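You operate a simulated robot arm through the tools that you are given. There is no shell and no other tool.

You are at the controls of a simulated two-armed robot. One attempt, no reset.

## Task
Move the vial with the red cap from the meter to its dot in the rack; switch off.
Fine: the dot has the colour of the cap; the meter lid ends shut. Where these are worked on the way, their far stop is far enough and under half their travel is too little: meter lid.

It is judged by the outcome, as a careful person would: the job done as asked, and still so three seconds after it is handed in. It fails if anything else is knocked over, pushed out of place, dropped, spilled or broken. Lids that push on must go on centred and level and be pressed home; caps that screw on are set level and turned clockwise until they are tight.

## Robot
Two 7-joint arms with two-finger parallel grippers on one trunk that stands fixed in place. Base frame: the origin is at the foot of the trunk, x ahead of it, y to its left, z up. Units: cm, rad, N and s.
The left shoulder is at [7, 16.3, 112], the right one opposite. Each reaches about 100.2 cm from its shoulder. Payload 3.43 kg a hand.
The TCP of each hand is the grasp point between the finger pads, 3.4 cm short of the fingertips. In the tool frame z runs along the fingers and y along their closing line. Largest opening 12.8 cm; finger width 2.4, thickness 1.2; the body of the gripper, 4.8 by 13 cm, starts 9.6 cm behind the TCP.
Orientation is told as [roll, pitch, yaw] about the base's x, y, z axes, in that order, counted from this pose: with the fingers straight down and closing along the base's y, the tool's x points along the base's -x, its y along +y and its z along -z.

## Interface
- The arms move only by the tool servo_tool. It takes "left_steps", "right_steps" or both (then of equal length, played together; a hand with none holds still); each is text: rows parted by semicolons, each of 7 numbers parted by spaces: the gripper command, from -1 (fully open) to 1 (shut), values between in proportion, then the shift along the tool's x, y, z in m, then the turn, a rotation vector about the tool's x, y, z in rad. In form: jaw x y z ax ay az; .... A call has 1 to 20 rows; each row shifts and turns the commanded pose from where the row before left it, along the tool's axes as they then stand. Each row takes 0.2 s and may step no farther than 5 cm and 0.15 rad from the row before; otherwise, or with a gripper value out of range, the whole call is refused. Where a pose cannot be reached the arm comes as near as it can. A force on the tool above 40 N (or 10 N above the force at the start of the call, whichever is more), or a blocked arm, ends the call early, and 0.2 s more pass. Each finger travels about 15.3 cm/s and halts on what it meets, pressing with about 21 N; the grip force reading is that of the motor and also rises with nothing between the fingers. The clock runs only during rows and for 0.2 s after the last one: add rows that do not move to give the fingers time. It gives the time, the measured TCP pose, the force on the tool (base axes), the opening and the grip force at its end, in the units of the frame above (readings bear some noise), with the torque about the TCP (base axes, N m) and any sound that the robot's microphone picked up, and new pictures: "show" is both (left out), scene, wrist or none (wrist: the cameras of the hands that moved).
- Cameras (640 x 400 px; columns grow to the right, rows downward): "scene" is now at [12.92, 4.27, 136.33]; the picture's right is [0.45, -0.89, 0.00], its down [-0.38, -0.19, -0.91] and it looks along [0.81, 0.41, -0.42] (base axes); focal length 352 px, centre (320, 200). "left" rides on the left gripper at [7.6, 1.1, -16] in its tool frame; the picture's right is [-0.15, 0.99, 0.00], its down [-0.88, -0.13, -0.46] and it looks along [-0.45, -0.07, 0.89] (tool axes); focal length 234 px, centre (320, 200). "right" rides on the right gripper at [7.6, -1.1, -16] in its tool frame; the picture's right is [0.15, 0.99, 0.00], its down [-0.88, 0.13, -0.46] and it looks along [-0.45, 0.07, 0.89] (tool axes); focal length 234 px, centre (320, 200). There is no depth. A picture from a camera that has moved, and an enlarged one, comes with that camera's place and axes in the base frame and with its lens.
- slide_trunk(by): slides the trunk up (or, below 0, down) by that many cm; the arms and the scene camera ride with it, the base frame stays. It gives what a move gives, with no picture.
- aim_head(pan, tilt): turns the head with the scene camera to pan (to the left, within 1.501 rad either way) and tilt (down, from -0.506 to 1.204), counted from straight ahead of the robot. It gives what a move gives, and a new picture of the scene camera.
- close_up(camera, box): a new picture of the part [left, top, right, bottom] of that camera's present view, enlarged. The clock stands still meanwhile.
- close_job(): hands the job in; it is judged then, once.

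Nothing tells you positions but the pictures and the camera data. Unless the task says otherwise, let go and move clear before handing in.

The tools are called after "Call:" by a JSON object that holds its "name" and its "arguments". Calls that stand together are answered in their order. servo_tool: Moves the arms, as the interface text tells. Its arguments: {"type":"object","properties":{"left_steps":{"type":"string"},"right_steps":{"type":"string"},"show":{"type":"string","enum":["both","scene","wrist","none"]}},"required":[]} The other tools are called the same way: slide_trunk (by) moves the trunk up or down; aim_head (pan, tilt) turns the head that bears the scene camera; close_up (camera, box) takes an enlarged picture of a part of a camera's view; close_job () hands the job in.

At the start:

```text
clock: 0.0
left_tcp_pos: [40.95, 43.65, 118.25]
left_tool_rot: [0.001, -0.001, 0.0]
left_force: [0.3, 0.4, -0.5]
left_moment: [0.0, -0.01, 0.03]
left_gripper_width: 12.79
left_finger_force: 0.1
right_tcp_pos: [60.08, 4.06, 111.11]
right_tool_rot: [0.0, -0.001, 0.0]
right_force: [-0.2, 0.2, 0.1]
right_moment: [-0.03, 0.03, -0.03]
right_gripper_width: 12.81
right_finger_force: 0.1
trunk travel left (down, up): [-60.0, 34.0]
head pan, tilt (commanded): [0.469, 0.436]
```

scene: 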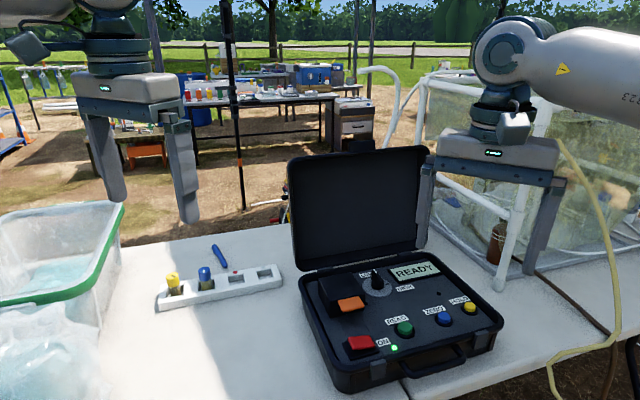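
right: 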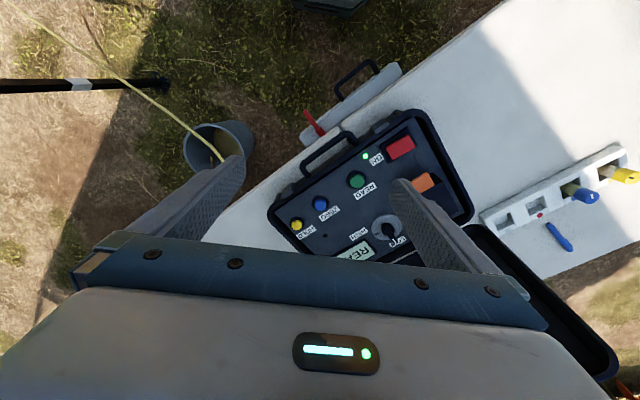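
left: 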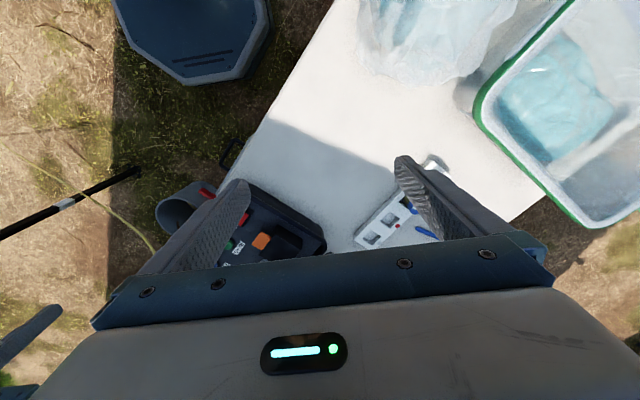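

I see an open meter case with a black lidded cell (orange tab), a red ON rocker or button, coloured buttons, and a rack with yellow and blue capped vials, plus a red dot at slot 3. I'll take enlarged pictures first.

Call:
{"name": "close_up", "arguments": {"camera": "scene", "box": [280, 240, 520, 390]}}

Call:
{"name": "close_up", "arguments": {"camera": "scene", "box": [140, 230, 300, 330]}}

Call:
{"name": "close_up", "arguments": {"camera": "right", "box": [250, 90, 490, 240]}}

Call:
{"name": "close_up", "arguments": {"camera": "right", "box": [460, 130, 640, 250]}}

```text
2.67 times, centred on (400, 315) of scene
camera zoom: at [12.92, 4.27, 136.33], right [0.45, -0.89, 0.0], down [-0.38, -0.19, -0.91], along [0.81, 0.41, -0.42], focal length 938 px, centre (107, -107)
```

zoom: 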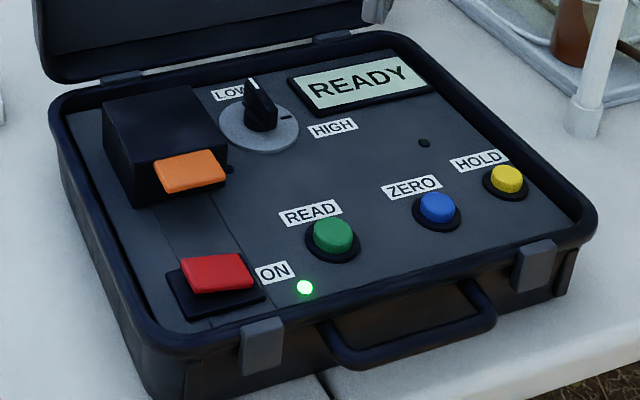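

```text
4.00 times, centred on (220, 280) of scene
camera zoom: at [12.92, 4.27, 136.33], right [0.45, -0.89, 0.0], down [-0.38, -0.19, -0.91], along [0.81, 0.41, -0.42], focal length 1407 px, centre (720, -120)
```

zoom: 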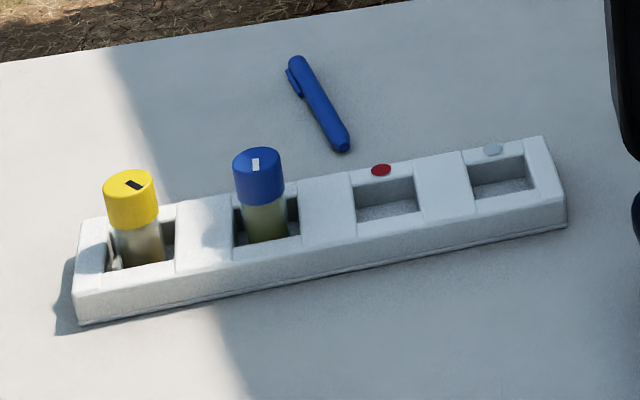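

```text
2.67 times, centred on (370, 165) of right
camera zoom: at [52.35, 2.79, 127.05], right [-0.15, 0.99, 0.0], down [0.88, 0.13, 0.46], along [0.45, 0.07, -0.89], focal length 624 px, centre (187, 293)
```

zoom: 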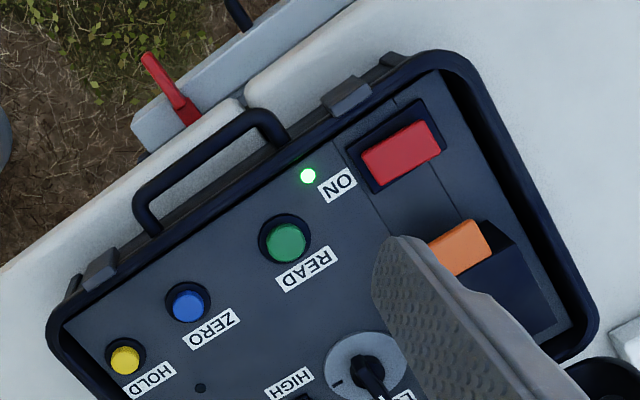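

```text
3.33 times, centred on (550, 190) of right
camera zoom: at [52.35, 2.79, 127.05], right [-0.15, 0.99, 0.0], down [0.88, 0.13, 0.46], along [0.45, 0.07, -0.89], focal length 781 px, centre (-447, 233)
```

zoom: 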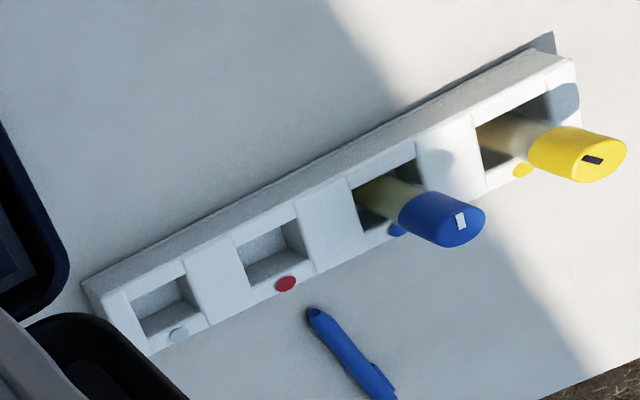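

The scene and right-hand views triangulate well: red switch about [60.9, 19.7, 83], orange tab about [66.6, 24.5, 86], red dot about [73.9, 61.7, 76.6]. I'll look closer at the cell and its lid.

Call:
{"name": "close_up", "arguments": {"camera": "scene", "box": [300, 260, 400, 322]}}

Call:
{"name": "close_up", "arguments": {"camera": "scene", "box": [280, 140, 460, 280]}}

Call:
{"name": "close_up", "arguments": {"camera": "left", "box": [180, 170, 460, 290]}}

```text
6.40 times, centred on (350, 291) of scene
camera zoom: at [12.92, 4.27, 136.33], right [0.45, -0.89, 0.0], down [-0.38, -0.19, -0.91], along [0.81, 0.41, -0.42], focal length 2251 px, centre (128, -382)
```

zoom: 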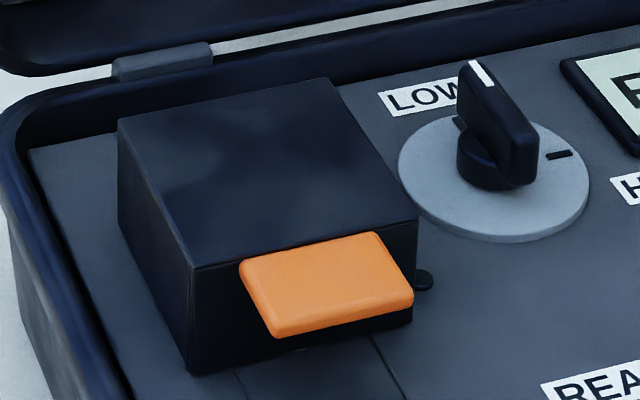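

```text
2.86 times, centred on (370, 210) of scene
camera zoom: at [12.92, 4.27, 136.33], right [0.45, -0.89, 0.0], down [-0.38, -0.19, -0.91], along [0.81, 0.41, -0.42], focal length 1005 px, centre (177, 171)
```

zoom: 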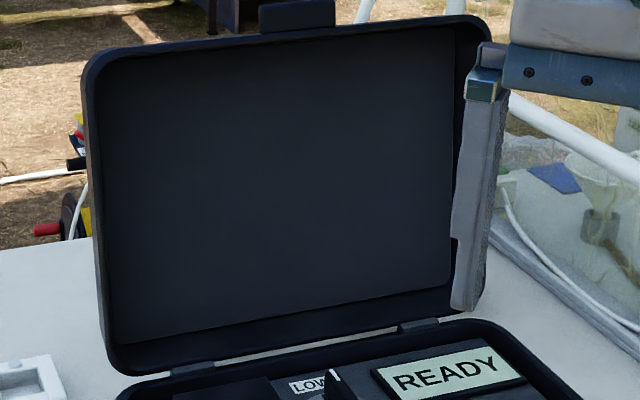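

```text
2.29 times, centred on (320, 230) of left
camera zoom: at [33.4, 44.67, 134.22], right [0.15, 0.99, 0.0], down [0.88, -0.13, 0.46], along [0.45, -0.07, -0.89], focal length 535 px, centre (320, 131)
```

zoom: 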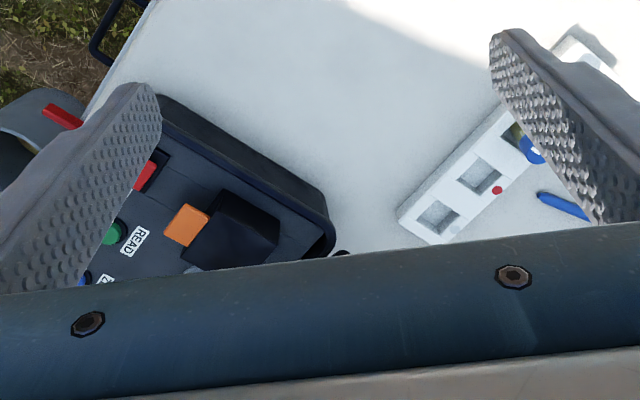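

The black box (about 8×8 cm, top near z 86.5, turned about 45°) with the orange tab looks like the lid over the vial well. I'll take the right hand out of the way and bring the left hand over for a closer look from the front.

Call:
{"name": "servo_tool", "arguments": {"left_steps": "-1 0 0 0 0 0 -0.131; -1 0 0 0 0 0 -0.131; -1 0 0 0 0 0 -0.131; -1 0 0 0 0 0 -0.131; -1 0 0 0 0 0 -0.131; -1 0 0 0 0 0 -0.131; -1 -0.0042 -0.0351 0.0203 0 0 0; -1 -0.0042 -0.0351 0.0203 0 0 0; -1 -0.0042 -0.0351 0.0203 0 0 0; -1 -0.0042 -0.0351 0.0203 0 0 0; -1 -0.0042 -0.0351 0.0203 0 0 0; -1 -0.0042 -0.0351 0.0203 0 0 0; -1 -0.0042 -0.0351 0.0203 0 0 0; -1 -0.0042 -0.0351 0.0203 0 0 0; -1 -0.0042 -0.0351 0.0203 0 0 0", "right_steps": "-1 0.025 -0.032 0 0 0 0; -1 0.025 -0.032 0 0 0 0; -1 0.025 -0.032 0 0 0 0; -1 0.025 -0.032 0 0 0 0; -1 0.025 -0.032 0 0 0 0; -1 0.025 -0.032 0 0 0 0; -1 0.025 -0.032 0 0 0 0; -1 0 0 0 0 0 0; -1 0 0 0 0 0 0; -1 0 0 0 0 0 0; -1 0 0 0 0 0 0; -1 0 0 0 0 0 0; -1 0 0 0 0 0 0; -1 0 0 0 0 0 0; -1 0 0 0 0 0 0", "show": "both"}}

```text
clock: 3.2
left_tcp_pos: [66.28, 24.03, 99.67]
left_tool_rot: [0.001, 0.002, 0.787]
left_force: [-0.1, -0.2, 0.5]
left_moment: [0.0, 0.02, 0.01]
left_gripper_width: 12.78
left_finger_force: 0.1
right_tcp_pos: [42.49, -18.04, 110.84]
right_tool_rot: [-0.001, 0.002, 0.001]
right_force: [1.0, -0.1, 0.3]
right_moment: [0.02, 0.08, 0.0]
right_gripper_width: 12.77
right_finger_force: 0.1
trunk travel left (down, up): [-60.0, 34.0]
head pan, tilt (commanded): [0.469, 0.436]
camera scene: at [13.18, 4.25, 136.31], right [0.45, -0.89, 0.0], down [-0.38, -0.19, -0.91], along [0.81, 0.41, -0.42], focal length 352 px, centre (320, 200)
camera right: at [34.97, -19.4, 126.91], right [-0.15, 0.99, 0.0], down [0.88, 0.13, 0.45], along [0.45, 0.07, -0.89], focal length 234 px, centre (320, 200)
camera left: at [60.15, 19.45, 115.68], right [-0.6, 0.8, 0.0], down [0.71, 0.53, 0.45], along [0.36, 0.27, -0.89], focal length 234 px, centre (320, 200)
```

scene: 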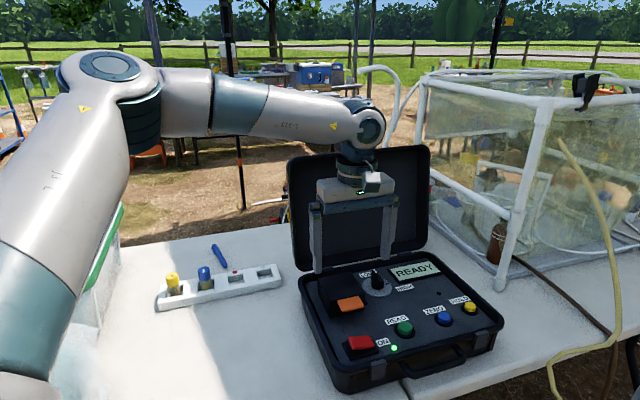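
right: 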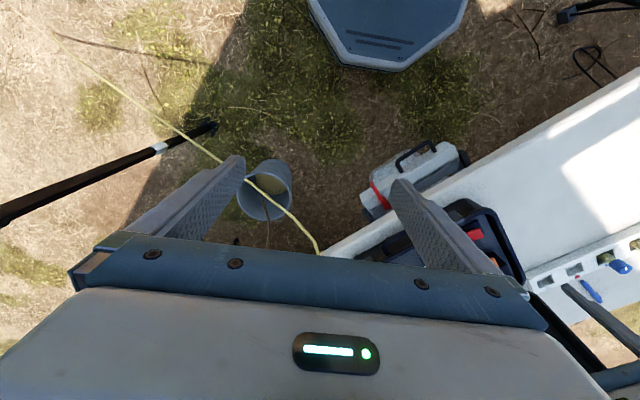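
left: 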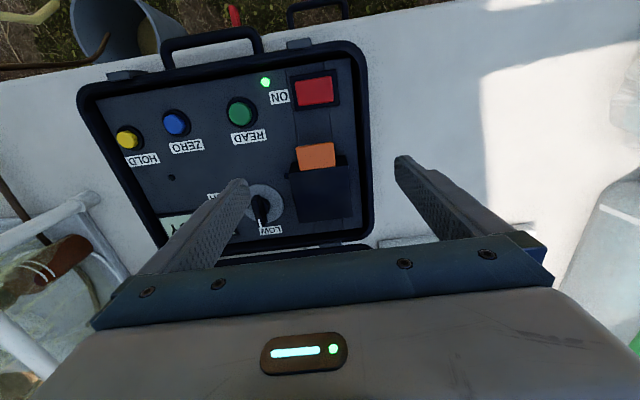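

The left hand is now above the cell. I'll zoom in on its view.

Call:
{"name": "close_up", "arguments": {"camera": "left", "box": [240, 50, 400, 250]}}

Call:
{"name": "close_up", "arguments": {"camera": "left", "box": [270, 125, 370, 230]}}

```text
2.00 times, centred on (320, 150) of left
camera zoom: at [60.15, 19.45, 115.68], right [-0.6, 0.8, 0.0], down [0.71, 0.53, 0.45], along [0.36, 0.27, -0.89], focal length 468 px, centre (320, 300)
```

zoom: 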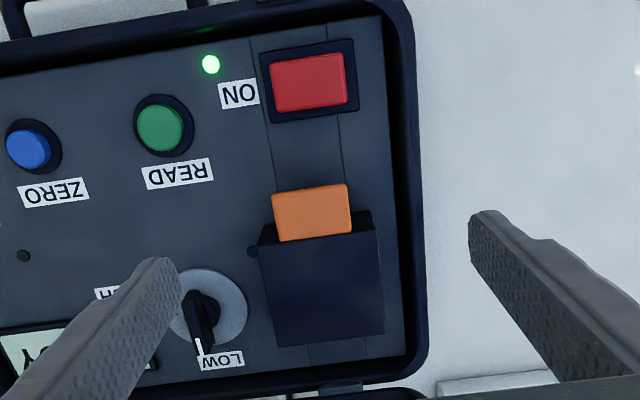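

```text
3.81 times, centred on (320, 178) of left
camera zoom: at [60.15, 19.45, 115.68], right [-0.6, 0.8, 0.0], down [0.71, 0.53, 0.45], along [0.36, 0.27, -0.89], focal length 892 px, centre (320, 286)
```

zoom: 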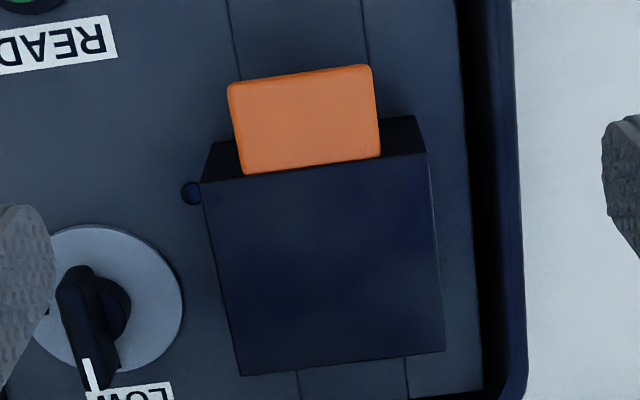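

The rails and seams suggest a hood hinged at the back, with the orange tab protruding about 3.3 cm at the front (tab top about z 85). I'll tilt the left hand about 40° so it comes from the front, narrow the jaws, and stop short of the tab for a check.

Call:
{"name": "servo_tool", "arguments": {"left_steps": "-0.17 0 0 0 0 -0.1167 0; -0.17 0 0 0 0 -0.1167 0; -0.17 0 0 0 0 -0.1167 0; -0.17 0 0 0 0 -0.1167 0; -0.17 0 0 0 0 -0.1167 0; -0.17 0 0 0 0 -0.1167 0; -0.17 0.0294 -0.0028 0.0076 0 0 0; -0.17 0.0294 -0.0028 0.0076 0 0 0; -0.17 0.0294 -0.0028 0.0076 0 0 0; -0.17 0 0 0 0 0 0", "show": "both"}}

```text
clock: 5.4
left_tcp_pos: [60.87, 25.72, 94.33]
left_tool_rot: [0.0, -0.7, 0.787]
left_force: [0.2, -0.4, 0.4]
left_moment: [0.0, 0.0, 0.04]
left_gripper_width: 7.51
left_finger_force: 0.0
left hand out of reach, approached as far as the arm can: row 5, 6, 7, 8, 9
right_tcp_pos: [42.5, -18.17, 111.02]
right_tool_rot: [0.0, 0.0, 0.002]
right_force: [0.6, -0.3, 0.0]
right_moment: [0.01, 0.0, -0.01]
right_gripper_width: 12.8
right_finger_force: 0.0
trunk travel left (down, up): [-60.0, 34.0]
head pan, tilt (commanded): [0.469, 0.436]
camera scene: at [12.92, 4.24, 136.33], right [0.45, -0.89, 0.0], down [-0.38, -0.19, -0.91], along [0.81, 0.41, -0.42], focal length 352 px, centre (320, 200)
camera left: at [48.62, 14.99, 101.82], right [-0.62, 0.78, 0.09], down [0.36, 0.18, 0.92], along [0.7, 0.6, -0.39], focal length 234 px, centre (320, 200)
```

scene: 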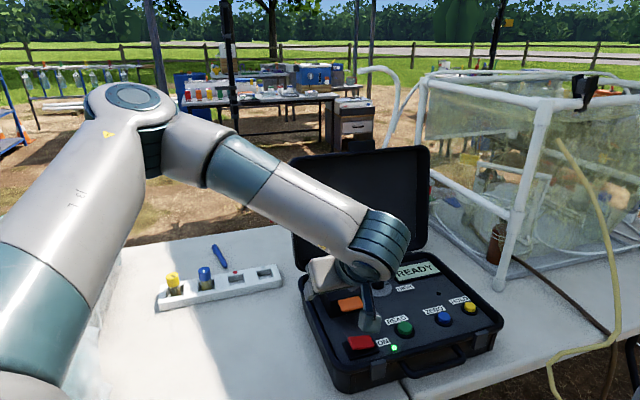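
left: 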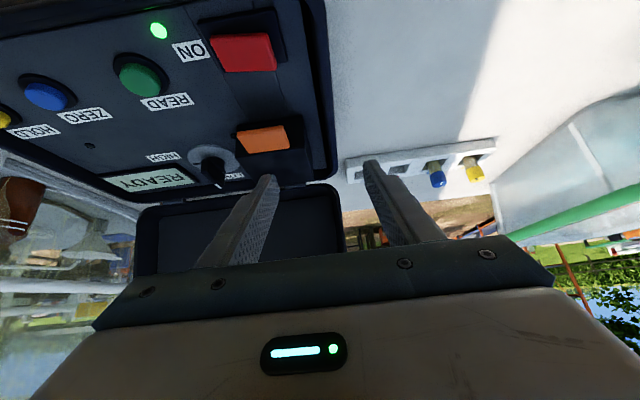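

The left arm can't reach that tilted pose, and the right arm is better placed for it. I'll bring the left hand back upright and then use the right arm on the lid.

Call:
{"name": "servo_tool", "arguments": {"left_steps": "-0.17 -0.0294 0.0028 -0.0076 0 0 0; -0.17 -0.0294 0.0028 -0.0076 0 0 0; -0.17 -0.0294 0.0028 -0.0076 0 0 0; -0.17 0 0 0 0 0.1167 0; -0.17 0 0 0 0 0.1167 0; -0.17 0 0 0 0 0.1167 0; -0.17 0 0 0 0 0.1167 0; -0.17 0 0 0 0 0.1167 0; -0.17 0 0 0 0 0.1167 0; -0.17 0 0 0 0 0 0", "show": "none"}}

```text
clock: 7.6
left_tcp_pos: [64.01, 29.72, 102.04]
left_tool_rot: [0.0, 0.002, 0.786]
left_force: [0.0, -0.3, 0.3]
left_moment: [0.01, -0.01, 0.01]
left_gripper_width: 7.51
left_finger_force: 0.1
right_tcp_pos: [42.44, -18.3, 111.05]
right_tool_rot: [0.0, 0.001, -0.002]
right_force: [0.3, 0.4, 0.5]
right_moment: [0.0, -0.05, 0.02]
right_gripper_width: 12.81
right_finger_force: 0.0
trunk travel left (down, up): [-60.0, 34.0]
head pan, tilt (commanded): [0.469, 0.436]
```

The commanded pose resets to what was reached. Now the left hand goes aside to the left, while the right hand turns to yaw 45° and tilts 40°.

Call:
{"name": "servo_tool", "arguments": {"left_steps": "-1 -0.0121 0.0404 -0.01 0 0 0; -1 -0.0121 0.0404 -0.01 0 0 0; -1 -0.0121 0.0404 -0.01 0 0 0; -1 -0.0121 0.0404 -0.01 0 0 0; -1 -0.0121 0.0404 -0.01 0 0 0; -1 -0.0121 0.0404 -0.01 0 0 0; -1 0 0 0 0 0 0; -1 0 0 0 0 0 0; -1 0 0 0 0 0 0; -1 0 0 0 0 0 0; -1 0 0 0 0 0 0; -1 0 0 0 0 0 0", "right_steps": "-0.17 0 0 0 0 0 -0.131; -0.17 0 0 0 0 0 -0.131; -0.17 0 0 0 0 0 -0.131; -0.17 0 0 0 0 0 -0.131; -0.17 0 0 0 0 0 -0.131; -0.17 0 0 0 0 0 -0.131; -0.17 0 0 0 0 -0.1167 0; -0.17 0 0 0 0 -0.1167 0; -0.17 0 0 0 0 -0.1167 0; -0.17 0 0 0 0 -0.1167 0; -0.17 0 0 0 0 -0.1167 0; -0.17 0 0 0 0 -0.1167 0", "show": "none"}}

```text
clock: 10.2
left_tcp_pos: [51.61, 52.09, 107.98]
left_tool_rot: [0.0, 0.002, 0.785]
left_force: [1.7, 0.3, 0.3]
left_moment: [-0.02, 0.0, 0.01]
left_gripper_width: 12.77
left_finger_force: 0.1
right_tcp_pos: [43.08, -18.46, 111.45]
right_tool_rot: [0.001, -0.702, 0.784]
right_force: [-0.7, -0.4, -0.2]
right_moment: [-0.01, 0.01, 0.01]
right_gripper_width: 7.51
right_finger_force: 0.0
right hand out of reach, approached as far as the arm can: row 12
trunk travel left (down, up): [-60.0, 34.0]
head pan, tilt (commanded): [0.469, 0.436]
```

Right hand is tilted and turned. Now I bring it to the pre-grasp point in front of the orange tab.

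Call:
{"name": "servo_tool", "arguments": {"right_steps": "-0.17 -0.01745 0.01165 0.03743 0 0 0; -0.17 -0.01745 0.01165 0.03743 0 0 0; -0.17 -0.01745 0.01165 0.03743 0 0 0; -0.17 -0.01745 0.01165 0.03743 0 0 0; -0.17 -0.01745 0.01165 0.03743 0 0 0; -0.17 -0.01745 0.01165 0.03743 0 0 0; -0.17 -0.01745 0.01165 0.03743 0 0 0; -0.17 -0.01745 0.01165 0.03743 0 0 0; -0.17 -0.01745 0.01165 0.03743 0 0 0; -0.17 -0.01745 0.01165 0.03743 0 0 0; -0.17 -0.01745 0.01165 0.03743 0 0 0; -0.17 0 0 0 0 0 0", "show": "both"}}

```text
clock: 12.8
left_tcp_pos: [51.65, 52.09, 107.99]
left_tool_rot: [0.001, 0.0, 0.785]
left_force: [1.4, 0.2, 0.4]
left_moment: [0.0, -0.02, 0.03]
left_gripper_width: 12.79
left_finger_force: 0.0
right_tcp_pos: [63.08, 19.5, 92.4]
right_tool_rot: [0.001, -0.702, 0.786]
right_force: [-0.2, -0.6, -1.0]
right_moment: [0.0, -0.01, 0.01]
right_gripper_width: 7.48
right_finger_force: 0.0
trunk travel left (down, up): [-60.0, 34.0]
head pan, tilt (commanded): [0.469, 0.436]
camera scene: at [12.89, 4.15, 136.34], right [0.45, -0.89, 0.0], down [-0.38, -0.19, -0.91], along [0.81, 0.41, -0.42], focal length 352 px, centre (320, 200)
camera right: at [52.36, 7.24, 99.71], right [-0.78, 0.62, -0.09], down [0.18, 0.36, 0.92], along [0.6, 0.7, -0.39], focal length 234 px, centre (320, 200)
```

scene: 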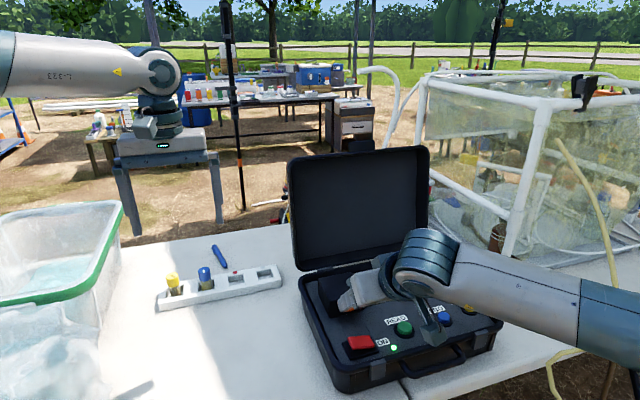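
right: 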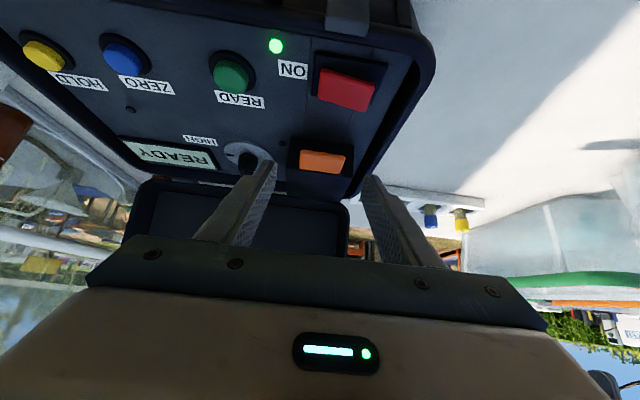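

The right arm reached the pre-grasp pose. I'll check alignment with the tab up close.

Call:
{"name": "close_up", "arguments": {"camera": "right", "box": [220, 60, 420, 260]}}

Call:
{"name": "close_up", "arguments": {"camera": "right", "box": [270, 130, 370, 210]}}

Call:
{"name": "close_up", "arguments": {"camera": "scene", "box": [290, 240, 450, 340]}}

```text
2.00 times, centred on (320, 160) of right
camera zoom: at [52.36, 7.24, 99.71], right [-0.78, 0.62, -0.09], down [0.18, 0.36, 0.92], along [0.6, 0.7, -0.39], focal length 468 px, centre (320, 280)
```

zoom: 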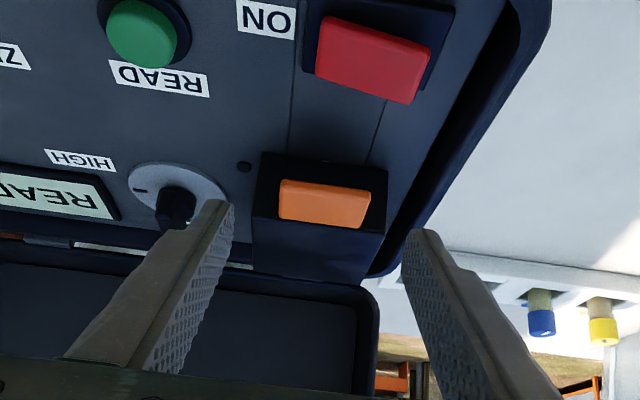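

```text
5.00 times, centred on (320, 170) of right
camera zoom: at [52.36, 7.24, 99.71], right [-0.78, 0.62, -0.09], down [0.18, 0.36, 0.92], along [0.6, 0.7, -0.39], focal length 1171 px, centre (320, 350)
```

zoom: 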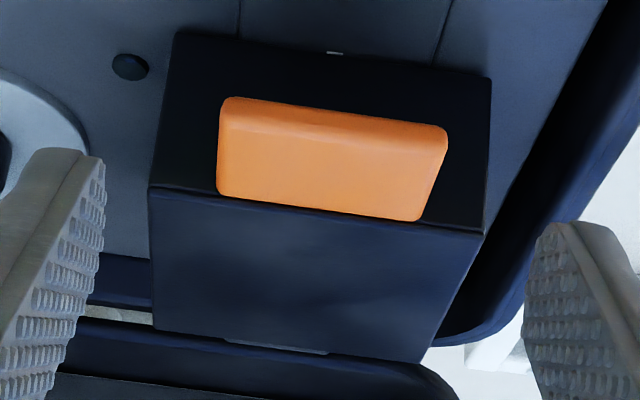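

```text
4.00 times, centred on (370, 290) of scene
camera zoom: at [12.89, 4.15, 136.34], right [0.45, -0.89, 0.0], down [-0.38, -0.19, -0.91], along [0.81, 0.41, -0.42], focal length 1407 px, centre (120, -160)
```

zoom: 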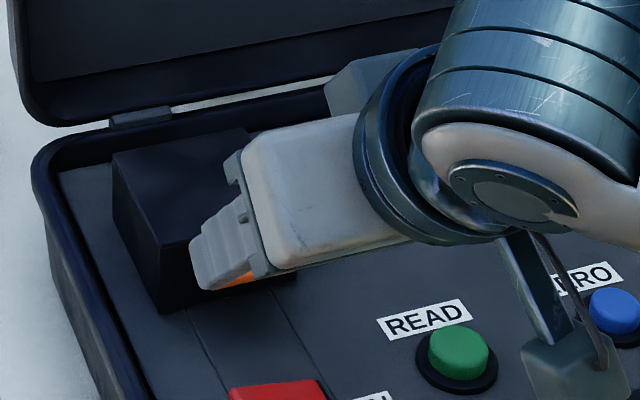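

The tab refines to top z about 85.5, b-centre about 65 along the meter's depth, well centred between the fingers. I'll advance so the fingertips straddle the tab, then check before closing.

Call:
{"name": "servo_tool", "arguments": {"right_steps": "-0.17 -0.001 0.0005 0.0191 0 0 0; -0.17 -0.001 0.0005 0.0191 0 0 0; -0.17 -0.001 0.0005 0.0191 0 0 0; -0.17 -0.0007 0.0005 0.0191 0 0 0; -0.17 0 0 0 0 0 0", "show": "both"}}

Call:
{"name": "close_up", "arguments": {"camera": "right", "box": [240, 120, 400, 220]}}

Call:
{"name": "close_up", "arguments": {"camera": "scene", "box": [300, 250, 420, 325]}}

```text
clock: 14.0
left_tcp_pos: [51.45, 52.1, 107.79]
left_tool_rot: [0.0, 0.0, 0.784]
left_force: [0.7, -0.6, -0.8]
left_moment: [-0.01, -0.01, 0.0]
left_gripper_width: 12.8
left_finger_force: 0.2
right_tcp_pos: [66.41, 23.45, 87.0]
right_tool_rot: [0.001, -0.701, 0.787]
right_force: [-5.3, -5.3, 2.2]
right_moment: [-0.03, 0.07, 0.01]
right_gripper_width: 7.5
right_finger_force: 0.0
trunk travel left (down, up): [-60.0, 34.0]
head pan, tilt (commanded): [0.469, 0.436]
camera scene: at [12.8, 4.15, 136.35], right [0.45, -0.89, 0.0], down [-0.38, -0.19, -0.91], along [0.81, 0.41, -0.42], focal length 352 px, centre (320, 200)
camera right: at [55.82, 11.15, 94.23], right [-0.78, 0.62, -0.09], down [0.18, 0.36, 0.92], along [0.6, 0.7, -0.39], focal length 234 px, centre (320, 200)
```

scene: 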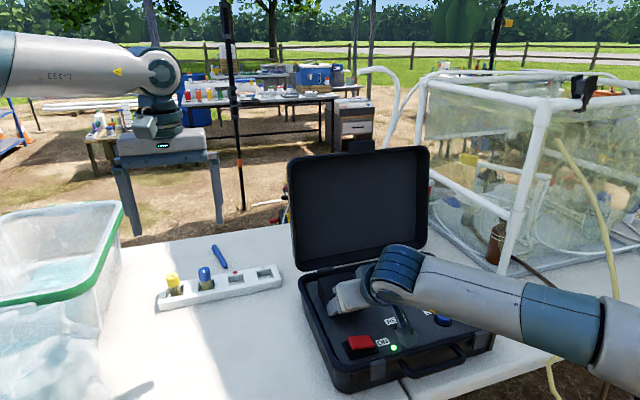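
right: 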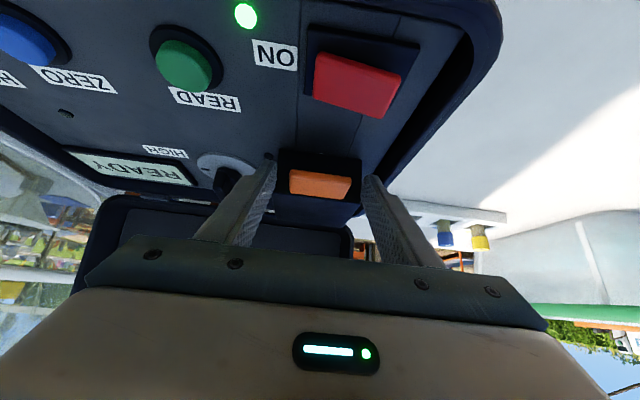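

```text
4.00 times, centred on (320, 170) of right
camera zoom: at [55.82, 11.15, 94.23], right [-0.78, 0.62, -0.09], down [0.18, 0.36, 0.92], along [0.6, 0.7, -0.39], focal length 937 px, centre (320, 320)
```

zoom: 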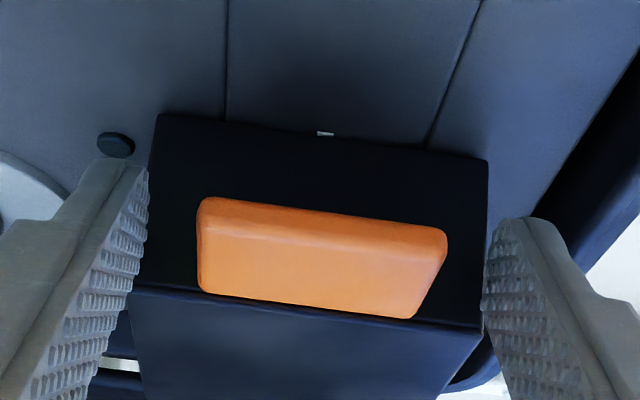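

```text
5.33 times, centred on (360, 288) of scene
camera zoom: at [12.8, 4.15, 136.35], right [0.45, -0.89, 0.0], down [-0.38, -0.19, -0.91], along [0.81, 0.41, -0.42], focal length 1876 px, centre (107, -267)
```

zoom: 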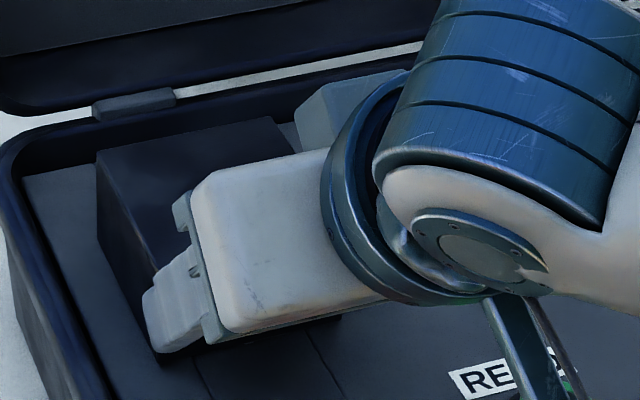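

The fingertips lightly touch the hood's front face (about 7 N), so I'll back off 4 mm and close on the tab.

Call:
{"name": "servo_tool", "arguments": {"right_steps": "-0.17 0 0 -0.004 0 0 0; 0.1 0 0 0 0 0 0; 0.3 0 0 0 0 0 0; 1 0 0 0 0 0 0; 1 0 0 0 0 0 0", "show": "wrist"}}

Call:
{"name": "close_up", "arguments": {"camera": "right", "box": [240, 120, 400, 220]}}

```text
clock: 15.2
left_tcp_pos: [51.74, 52.1, 107.87]
left_tool_rot: [0.0, 0.0, 0.785]
left_force: [0.2, 0.3, -0.1]
left_moment: [-0.01, -0.04, -0.02]
left_gripper_width: 12.8
left_finger_force: 0.1
right_tcp_pos: [66.26, 23.23, 87.19]
right_tool_rot: [-0.002, -0.699, 0.785]
right_force: [5.2, -2.9, 0.5]
right_moment: [-0.37, -0.49, -0.15]
right_gripper_width: 4.95
right_finger_force: 45.1
trunk travel left (down, up): [-60.0, 34.0]
head pan, tilt (commanded): [0.469, 0.436]
camera right: at [55.68, 10.98, 94.46], right [-0.78, 0.62, -0.1], down [0.18, 0.36, 0.92], along [0.6, 0.7, -0.39], focal length 234 px, centre (320, 200)
```

right: 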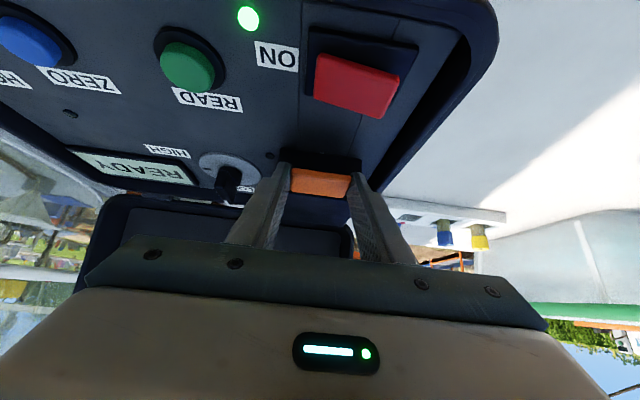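

```text
4.00 times, centred on (320, 170) of right
camera zoom: at [55.68, 10.98, 94.46], right [-0.78, 0.62, -0.1], down [0.18, 0.36, 0.92], along [0.6, 0.7, -0.39], focal length 937 px, centre (320, 320)
```

zoom: 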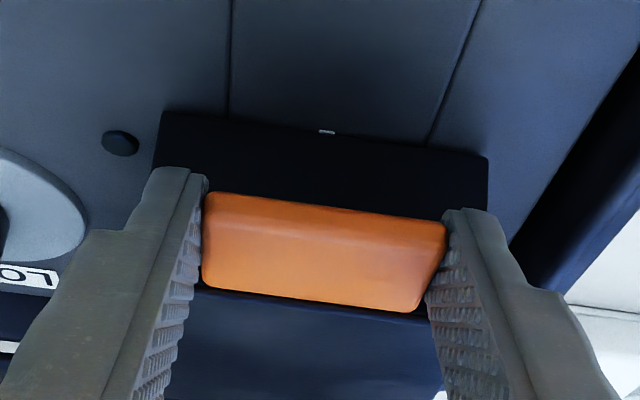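

Gripped at 4.95 cm. I'll try a first small lift (mostly up) and read the forces to find out how the lid moves.

Call:
{"name": "servo_tool", "arguments": {"right_steps": "1 -0.0025 0 -0.0018 0 0 0; 1 -0.0025 0 -0.0018 0 0 0; 1 0 0 0 0 0 0", "show": "wrist"}}

Call:
{"name": "close_up", "arguments": {"camera": "right", "box": [240, 120, 400, 220]}}

Call:
{"name": "close_up", "arguments": {"camera": "scene", "box": [300, 250, 420, 325]}}

```text
clock: 16.0
left_tcp_pos: [51.75, 52.14, 107.83]
left_tool_rot: [0.002, 0.003, 0.787]
left_force: [0.3, 0.1, 0.1]
left_moment: [0.01, 0.0, 0.01]
left_gripper_width: 12.8
left_finger_force: 0.0
right_tcp_pos: [66.43, 23.35, 87.54]
right_tool_rot: [0.0, -0.697, 0.784]
right_force: [0.6, -4.5, -13.5]
right_moment: [-1.15, 1.12, -0.07]
right_gripper_width: 4.99
right_finger_force: 45.0
trunk travel left (down, up): [-60.0, 34.0]
head pan, tilt (commanded): [0.469, 0.436]
camera right: at [55.84, 11.09, 94.91], right [-0.78, 0.62, -0.09], down [0.18, 0.36, 0.92], along [0.6, 0.7, -0.39], focal length 234 px, centre (320, 200)
```

right: 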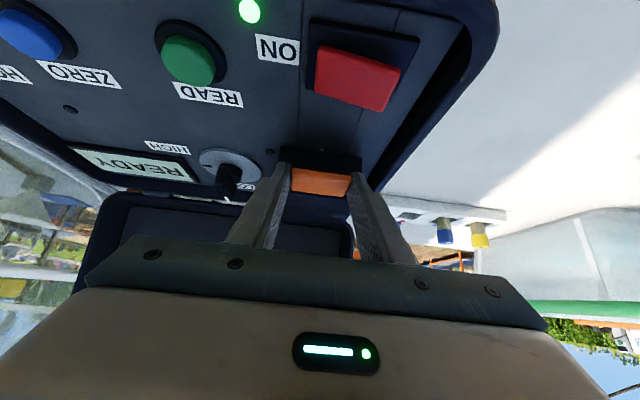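

```text
4.00 times, centred on (320, 170) of right
camera zoom: at [55.84, 11.09, 94.91], right [-0.78, 0.62, -0.09], down [0.18, 0.36, 0.92], along [0.6, 0.7, -0.39], focal length 937 px, centre (320, 320)
```

zoom: 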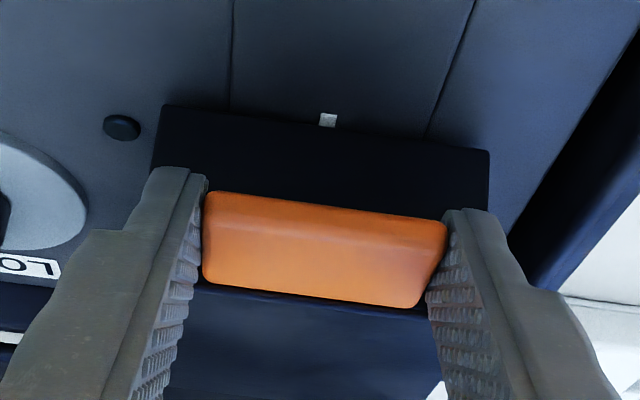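

```text
5.33 times, centred on (360, 288) of scene
camera zoom: at [13.09, 4.27, 136.3], right [0.45, -0.89, 0.0], down [-0.38, -0.19, -0.91], along [0.81, 0.41, -0.42], focal length 1876 px, centre (107, -267)
```

zoom: 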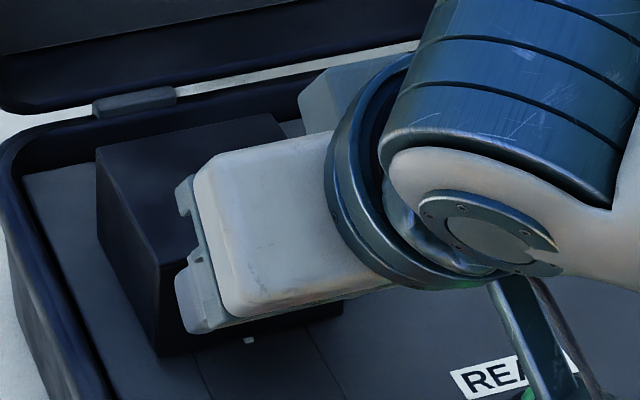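

The lid has moved with the tab (a white mark is showing at its front bottom edge), with about 13 N of resistance. I'll continue lifting along the estimated arc.

Call:
{"name": "servo_tool", "arguments": {"right_steps": "1 -0.0030 0 -0.0020 0 0 0; 1 -0.0030 0 -0.0020 0 0 0; 1 0 0 0 0 0 0", "show": "none"}}

Call:
{"name": "close_up", "arguments": {"camera": "right", "box": [240, 120, 400, 220]}}

Call:
{"name": "close_up", "arguments": {"camera": "scene", "box": [290, 240, 410, 325]}}

```text
clock: 16.8
left_tcp_pos: [51.81, 52.26, 107.73]
left_tool_rot: [0.002, 0.001, 0.787]
left_force: [0.1, -0.1, 0.0]
left_moment: [0.0, 0.02, -0.01]
left_gripper_width: 12.78
left_finger_force: 0.1
right_tcp_pos: [66.78, 23.58, 88.34]
right_tool_rot: [0.001, -0.698, 0.786]
right_force: [2.0, -3.5, -14.3]
right_moment: [-1.12, 1.01, -0.19]
right_gripper_width: 4.96
right_finger_force: 44.8
trunk travel left (down, up): [-60.0, 34.0]
head pan, tilt (commanded): [0.469, 0.436]
```

```text
4.00 times, centred on (320, 170) of right
camera zoom: at [56.08, 11.32, 95.62], right [-0.78, 0.62, -0.09], down [0.18, 0.36, 0.92], along [0.6, 0.7, -0.39], focal length 937 px, centre (320, 320)
```

zoom: 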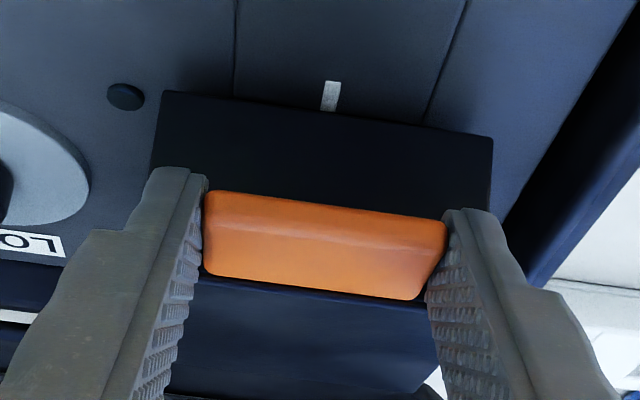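

```text
4.71 times, centred on (350, 282) of scene
camera zoom: at [13.14, 4.31, 136.31], right [0.45, -0.89, 0.0], down [-0.38, -0.19, -0.91], along [0.81, 0.41, -0.42], focal length 1655 px, centre (179, -188)
```

zoom: 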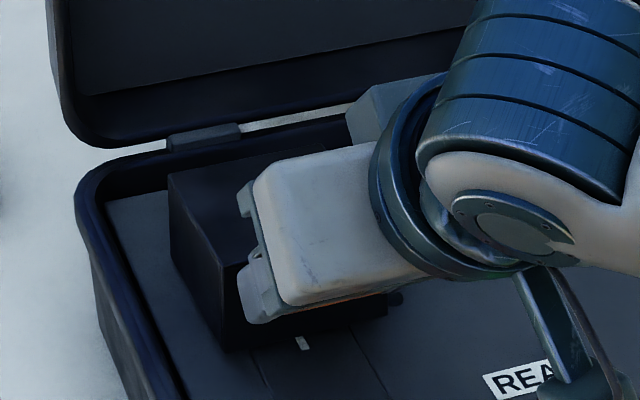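

The lid is clearly a back-hinged hood, rotating as it rises. I'll follow the arc to about 20° and check forces.

Call:
{"name": "servo_tool", "arguments": {"right_steps": "1 -0.0068 0 -0.0028 0 0 0; 1 -0.0082 0 -0.0023 0 0 0; 1 -0.0092 0 -0.0016 0 0 0; 1 0 0 0 0 0 0", "show": "none"}}

Call:
{"name": "close_up", "arguments": {"camera": "right", "box": [240, 120, 400, 220]}}

Call:
{"name": "close_up", "arguments": {"camera": "scene", "box": [290, 240, 410, 325]}}

```text
clock: 17.8
left_tcp_pos: [51.8, 52.08, 107.9]
left_tool_rot: [0.003, 0.0, 0.785]
left_force: [-0.2, 0.9, 0.4]
left_moment: [0.01, 0.02, -0.01]
left_gripper_width: 12.79
left_finger_force: 0.1
right_tcp_pos: [67.75, 24.58, 90.36]
right_tool_rot: [0.001, -0.7, 0.786]
right_force: [-0.2, -8.6, -9.3]
right_moment: [-1.11, 0.95, -0.1]
right_gripper_width: 4.94
right_finger_force: 45.1
trunk travel left (down, up): [-60.0, 34.0]
head pan, tilt (commanded): [0.469, 0.436]
```

```text
4.00 times, centred on (320, 170) of right
camera zoom: at [57.04, 12.3, 97.65], right [-0.78, 0.62, -0.09], down [0.18, 0.36, 0.92], along [0.6, 0.7, -0.39], focal length 937 px, centre (320, 320)
```

zoom: 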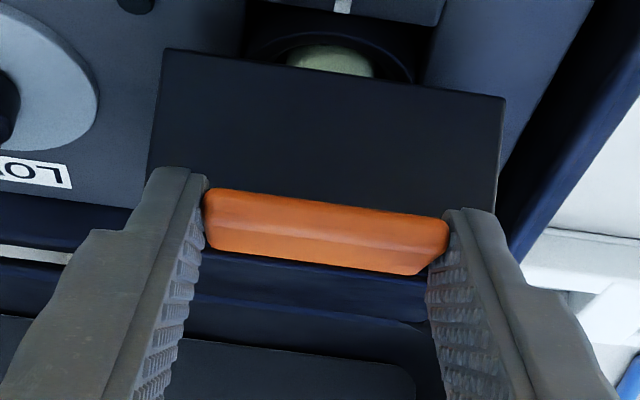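

```text
4.71 times, centred on (350, 282) of scene
camera zoom: at [13.05, 4.21, 136.32], right [0.45, -0.89, 0.0], down [-0.38, -0.19, -0.91], along [0.81, 0.41, -0.42], focal length 1655 px, centre (179, -188)
```

zoom: 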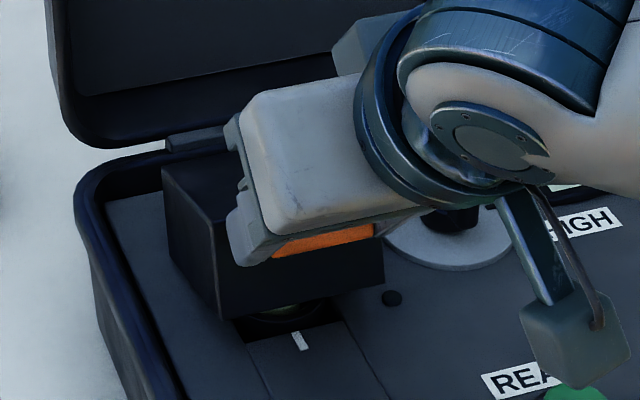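

The vial shows in the well below; the hinge model fits well (about 19° open). I continue along the arc to about 50°.

Call:
{"name": "servo_tool", "arguments": {"right_steps": "1 -0.0096 0 -0.001 0 0 0; 1 -0.0098 0 -0.0001 0 0 0; 1 -0.0097 0 0.0007 0 0 0; 1 -0.0097 0 0.0015 0 0 0; 1 -0.0094 0 0.0024 0 0 0; 1 -0.0092 0 0.0032 0 0 0; 1 0 0 0 0 0 0", "show": "none"}}

Call:
{"name": "close_up", "arguments": {"camera": "right", "box": [220, 100, 420, 225]}}

Call:
{"name": "close_up", "arguments": {"camera": "scene", "box": [280, 230, 420, 325]}}

```text
clock: 19.4
left_tcp_pos: [51.69, 51.91, 107.96]
left_tool_rot: [0.002, 0.001, 0.788]
left_force: [0.8, 0.6, -0.1]
left_moment: [0.0, 0.02, -0.01]
left_gripper_width: 12.8
left_finger_force: 0.1
right_tcp_pos: [71.02, 27.97, 93.63]
right_tool_rot: [0.0, -0.705, 0.784]
right_force: [-1.1, -14.5, 0.0]
right_moment: [-1.19, 0.72, -0.25]
right_gripper_width: 4.92
right_finger_force: 45.1
trunk travel left (down, up): [-60.0, 34.0]
head pan, tilt (commanded): [0.469, 0.436]
```

```text
3.20 times, centred on (320, 162) of right
camera zoom: at [60.33, 15.61, 100.95], right [-0.78, 0.62, -0.09], down [0.18, 0.36, 0.92], along [0.6, 0.7, -0.39], focal length 749 px, centre (320, 320)
```

zoom: 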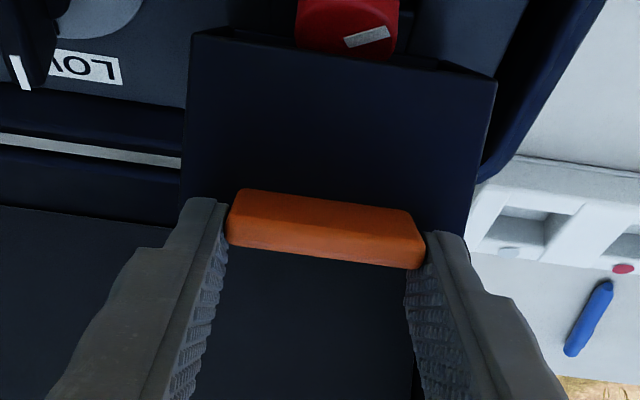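

```text
4.21 times, centred on (350, 278) of scene
camera zoom: at [12.93, 4.07, 136.34], right [0.45, -0.89, 0.0], down [-0.38, -0.19, -0.91], along [0.81, 0.41, -0.42], focal length 1481 px, centre (194, -126)
```

zoom: 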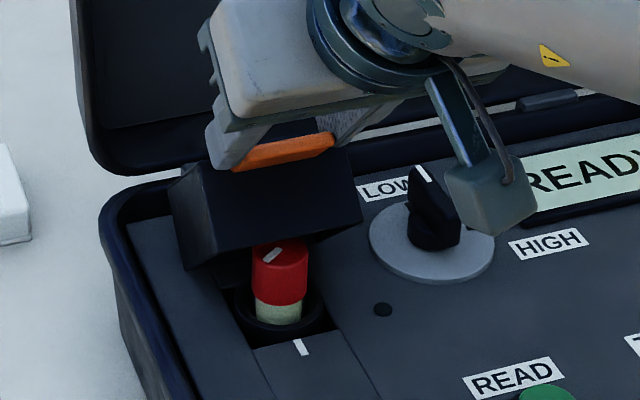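

The red-capped vial is now visible in its well; the lid is about 49° open and the hinge holds with steady friction. I continue to about 75°, easing the small sideways load.

Call:
{"name": "servo_tool", "arguments": {"right_steps": "1 -0.0089 -0.0008 0.004 0 0 0; 1 -0.0086 -0.0006 0.0047 0 0 0; 1 -0.0081 -0.0004 0.0055 0 0 0; 1 -0.0076 -0.0002 0.0061 0 0 0; 1 -0.0071 0 0.0068 0 0 0; 1 0 0 0 0 0 0", "show": "none"}}

Call:
{"name": "close_up", "arguments": {"camera": "right", "box": [220, 100, 420, 225]}}

Call:
{"name": "close_up", "arguments": {"camera": "scene", "box": [280, 210, 440, 325]}}

```text
clock: 20.8
left_tcp_pos: [51.49, 52.07, 107.89]
left_tool_rot: [0.0, 0.0, 0.786]
left_force: [0.0, 0.6, -0.4]
left_moment: [0.0, 0.0, 0.0]
left_gripper_width: 12.77
left_finger_force: 0.0
right_tcp_pos: [74.52, 31.31, 94.33]
right_tool_rot: [-0.001, -0.703, 0.785]
right_force: [-3.9, -8.9, 5.9]
right_moment: [-0.86, 0.78, -0.05]
right_gripper_width: 4.95
right_finger_force: 44.8
trunk travel left (down, up): [-60.0, 34.0]
head pan, tilt (commanded): [0.469, 0.436]
```

```text
3.20 times, centred on (320, 162) of right
camera zoom: at [63.8, 19.03, 101.63], right [-0.78, 0.62, -0.09], down [0.17, 0.36, 0.92], along [0.6, 0.7, -0.39], focal length 749 px, centre (320, 320)
```

zoom: 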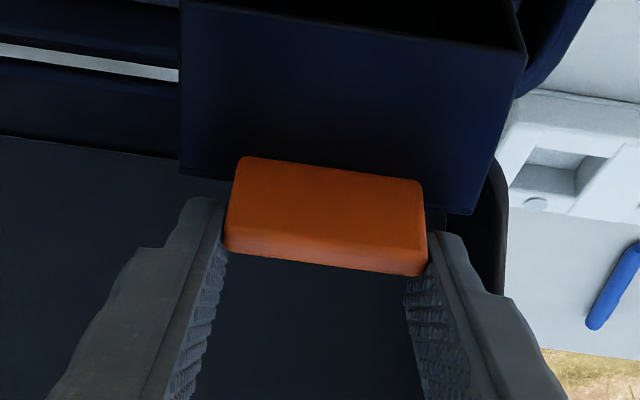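

```text
3.48 times, centred on (360, 268) of scene
camera zoom: at [12.79, 4.12, 136.36], right [0.45, -0.89, 0.0], down [-0.38, -0.19, -0.91], along [0.81, 0.41, -0.42], focal length 1223 px, centre (181, -35)
```

zoom: 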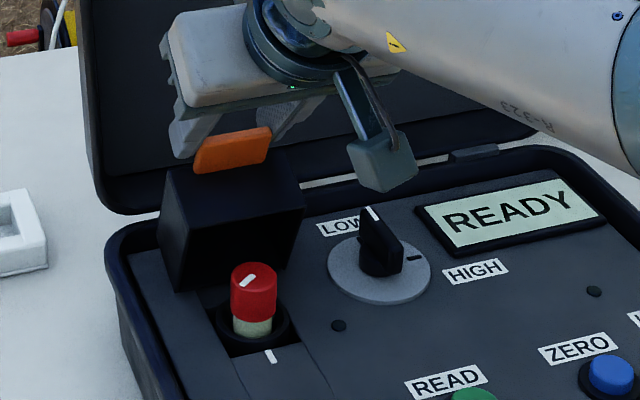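

The lid is at about 75° and the vial is fully exposed. I continue slowly towards the far stop.

Call:
{"name": "servo_tool", "arguments": {"right_steps": "1 -0.0064 0 0.0073 0 0 0; 1 -0.0057 0 0.008 0 0 0; 1 -0.005 0 0.0084 0 0 0; 1 0 0 0 0 0 0", "show": "none"}}

Call:
{"name": "close_up", "arguments": {"camera": "right", "box": [220, 100, 420, 225]}}

Call:
{"name": "close_up", "arguments": {"camera": "scene", "box": [280, 210, 440, 325]}}

```text
clock: 21.8
left_tcp_pos: [51.44, 52.1, 108.01]
left_tool_rot: [-0.002, -0.003, 0.787]
left_force: [0.4, 0.4, 0.0]
left_moment: [0.01, -0.01, -0.01]
left_gripper_width: 12.81
left_finger_force: 0.0
right_tcp_pos: [76.38, 33.32, 93.79]
right_tool_rot: [-0.002, -0.705, 0.788]
right_force: [-2.6, -3.1, 19.5]
right_moment: [-0.7, 0.5, -0.05]
right_gripper_width: 4.96
right_finger_force: 45.2
trunk travel left (down, up): [-60.0, 34.0]
head pan, tilt (commanded): [0.469, 0.436]
```

```text
3.20 times, centred on (320, 162) of right
camera zoom: at [65.75, 20.99, 101.06], right [-0.78, 0.62, -0.1], down [0.17, 0.36, 0.92], along [0.6, 0.7, -0.38], focal length 749 px, centre (320, 320)
```

zoom: 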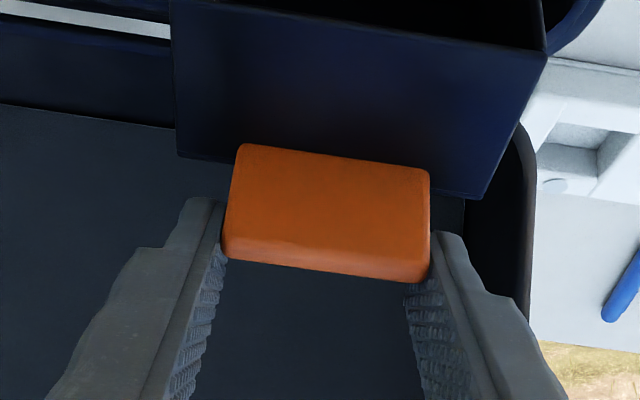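

```text
3.48 times, centred on (360, 268) of scene
camera zoom: at [12.64, 4.14, 136.38], right [0.45, -0.89, 0.0], down [-0.37, -0.19, -0.91], along [0.81, 0.41, -0.42], focal length 1223 px, centre (181, -35)
```

zoom: 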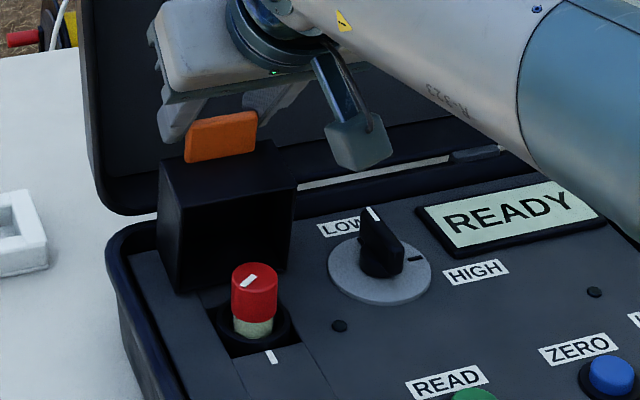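

The lid is near 88°, with some downward load from my arc estimate. I'll correct upward a little and feel for the far stop.

Call:
{"name": "servo_tool", "arguments": {"right_steps": "1 -0.0047 0 0.0007 0 0 0; 1 -0.0045 0 0.0045 0 0 0; 1 0 0 0 0 0 0", "show": "none"}}

Call:
{"name": "close_up", "arguments": {"camera": "scene", "box": [280, 210, 440, 325]}}

```text
clock: 22.6
left_tcp_pos: [51.34, 52.21, 107.91]
left_tool_rot: [0.0, -0.003, 0.787]
left_force: [0.4, 0.0, 0.1]
left_moment: [0.01, 0.05, -0.01]
left_gripper_width: 12.81
left_finger_force: 0.1
right_tcp_pos: [76.51, 33.45, 93.77]
right_tool_rot: [0.002, -0.7, 0.791]
right_force: [-13.6, 1.3, 8.1]
right_moment: [-0.84, 1.15, 0.13]
right_gripper_width: 4.94
right_finger_force: 45.2
right hand out of reach, approached as far as the arm can: row 2
trunk travel left (down, up): [-60.0, 34.0]
head pan, tilt (commanded): [0.469, 0.436]
```

```text
3.48 times, centred on (360, 268) of scene
camera zoom: at [12.6, 4.27, 136.36], right [0.45, -0.89, 0.0], down [-0.37, -0.19, -0.91], along [0.81, 0.41, -0.42], focal length 1223 px, centre (181, -35)
```

zoom: 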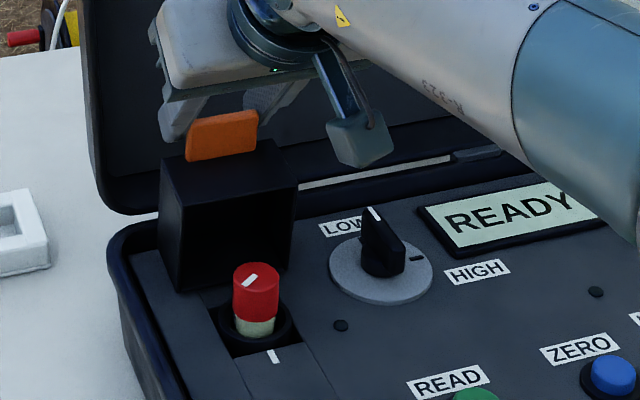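

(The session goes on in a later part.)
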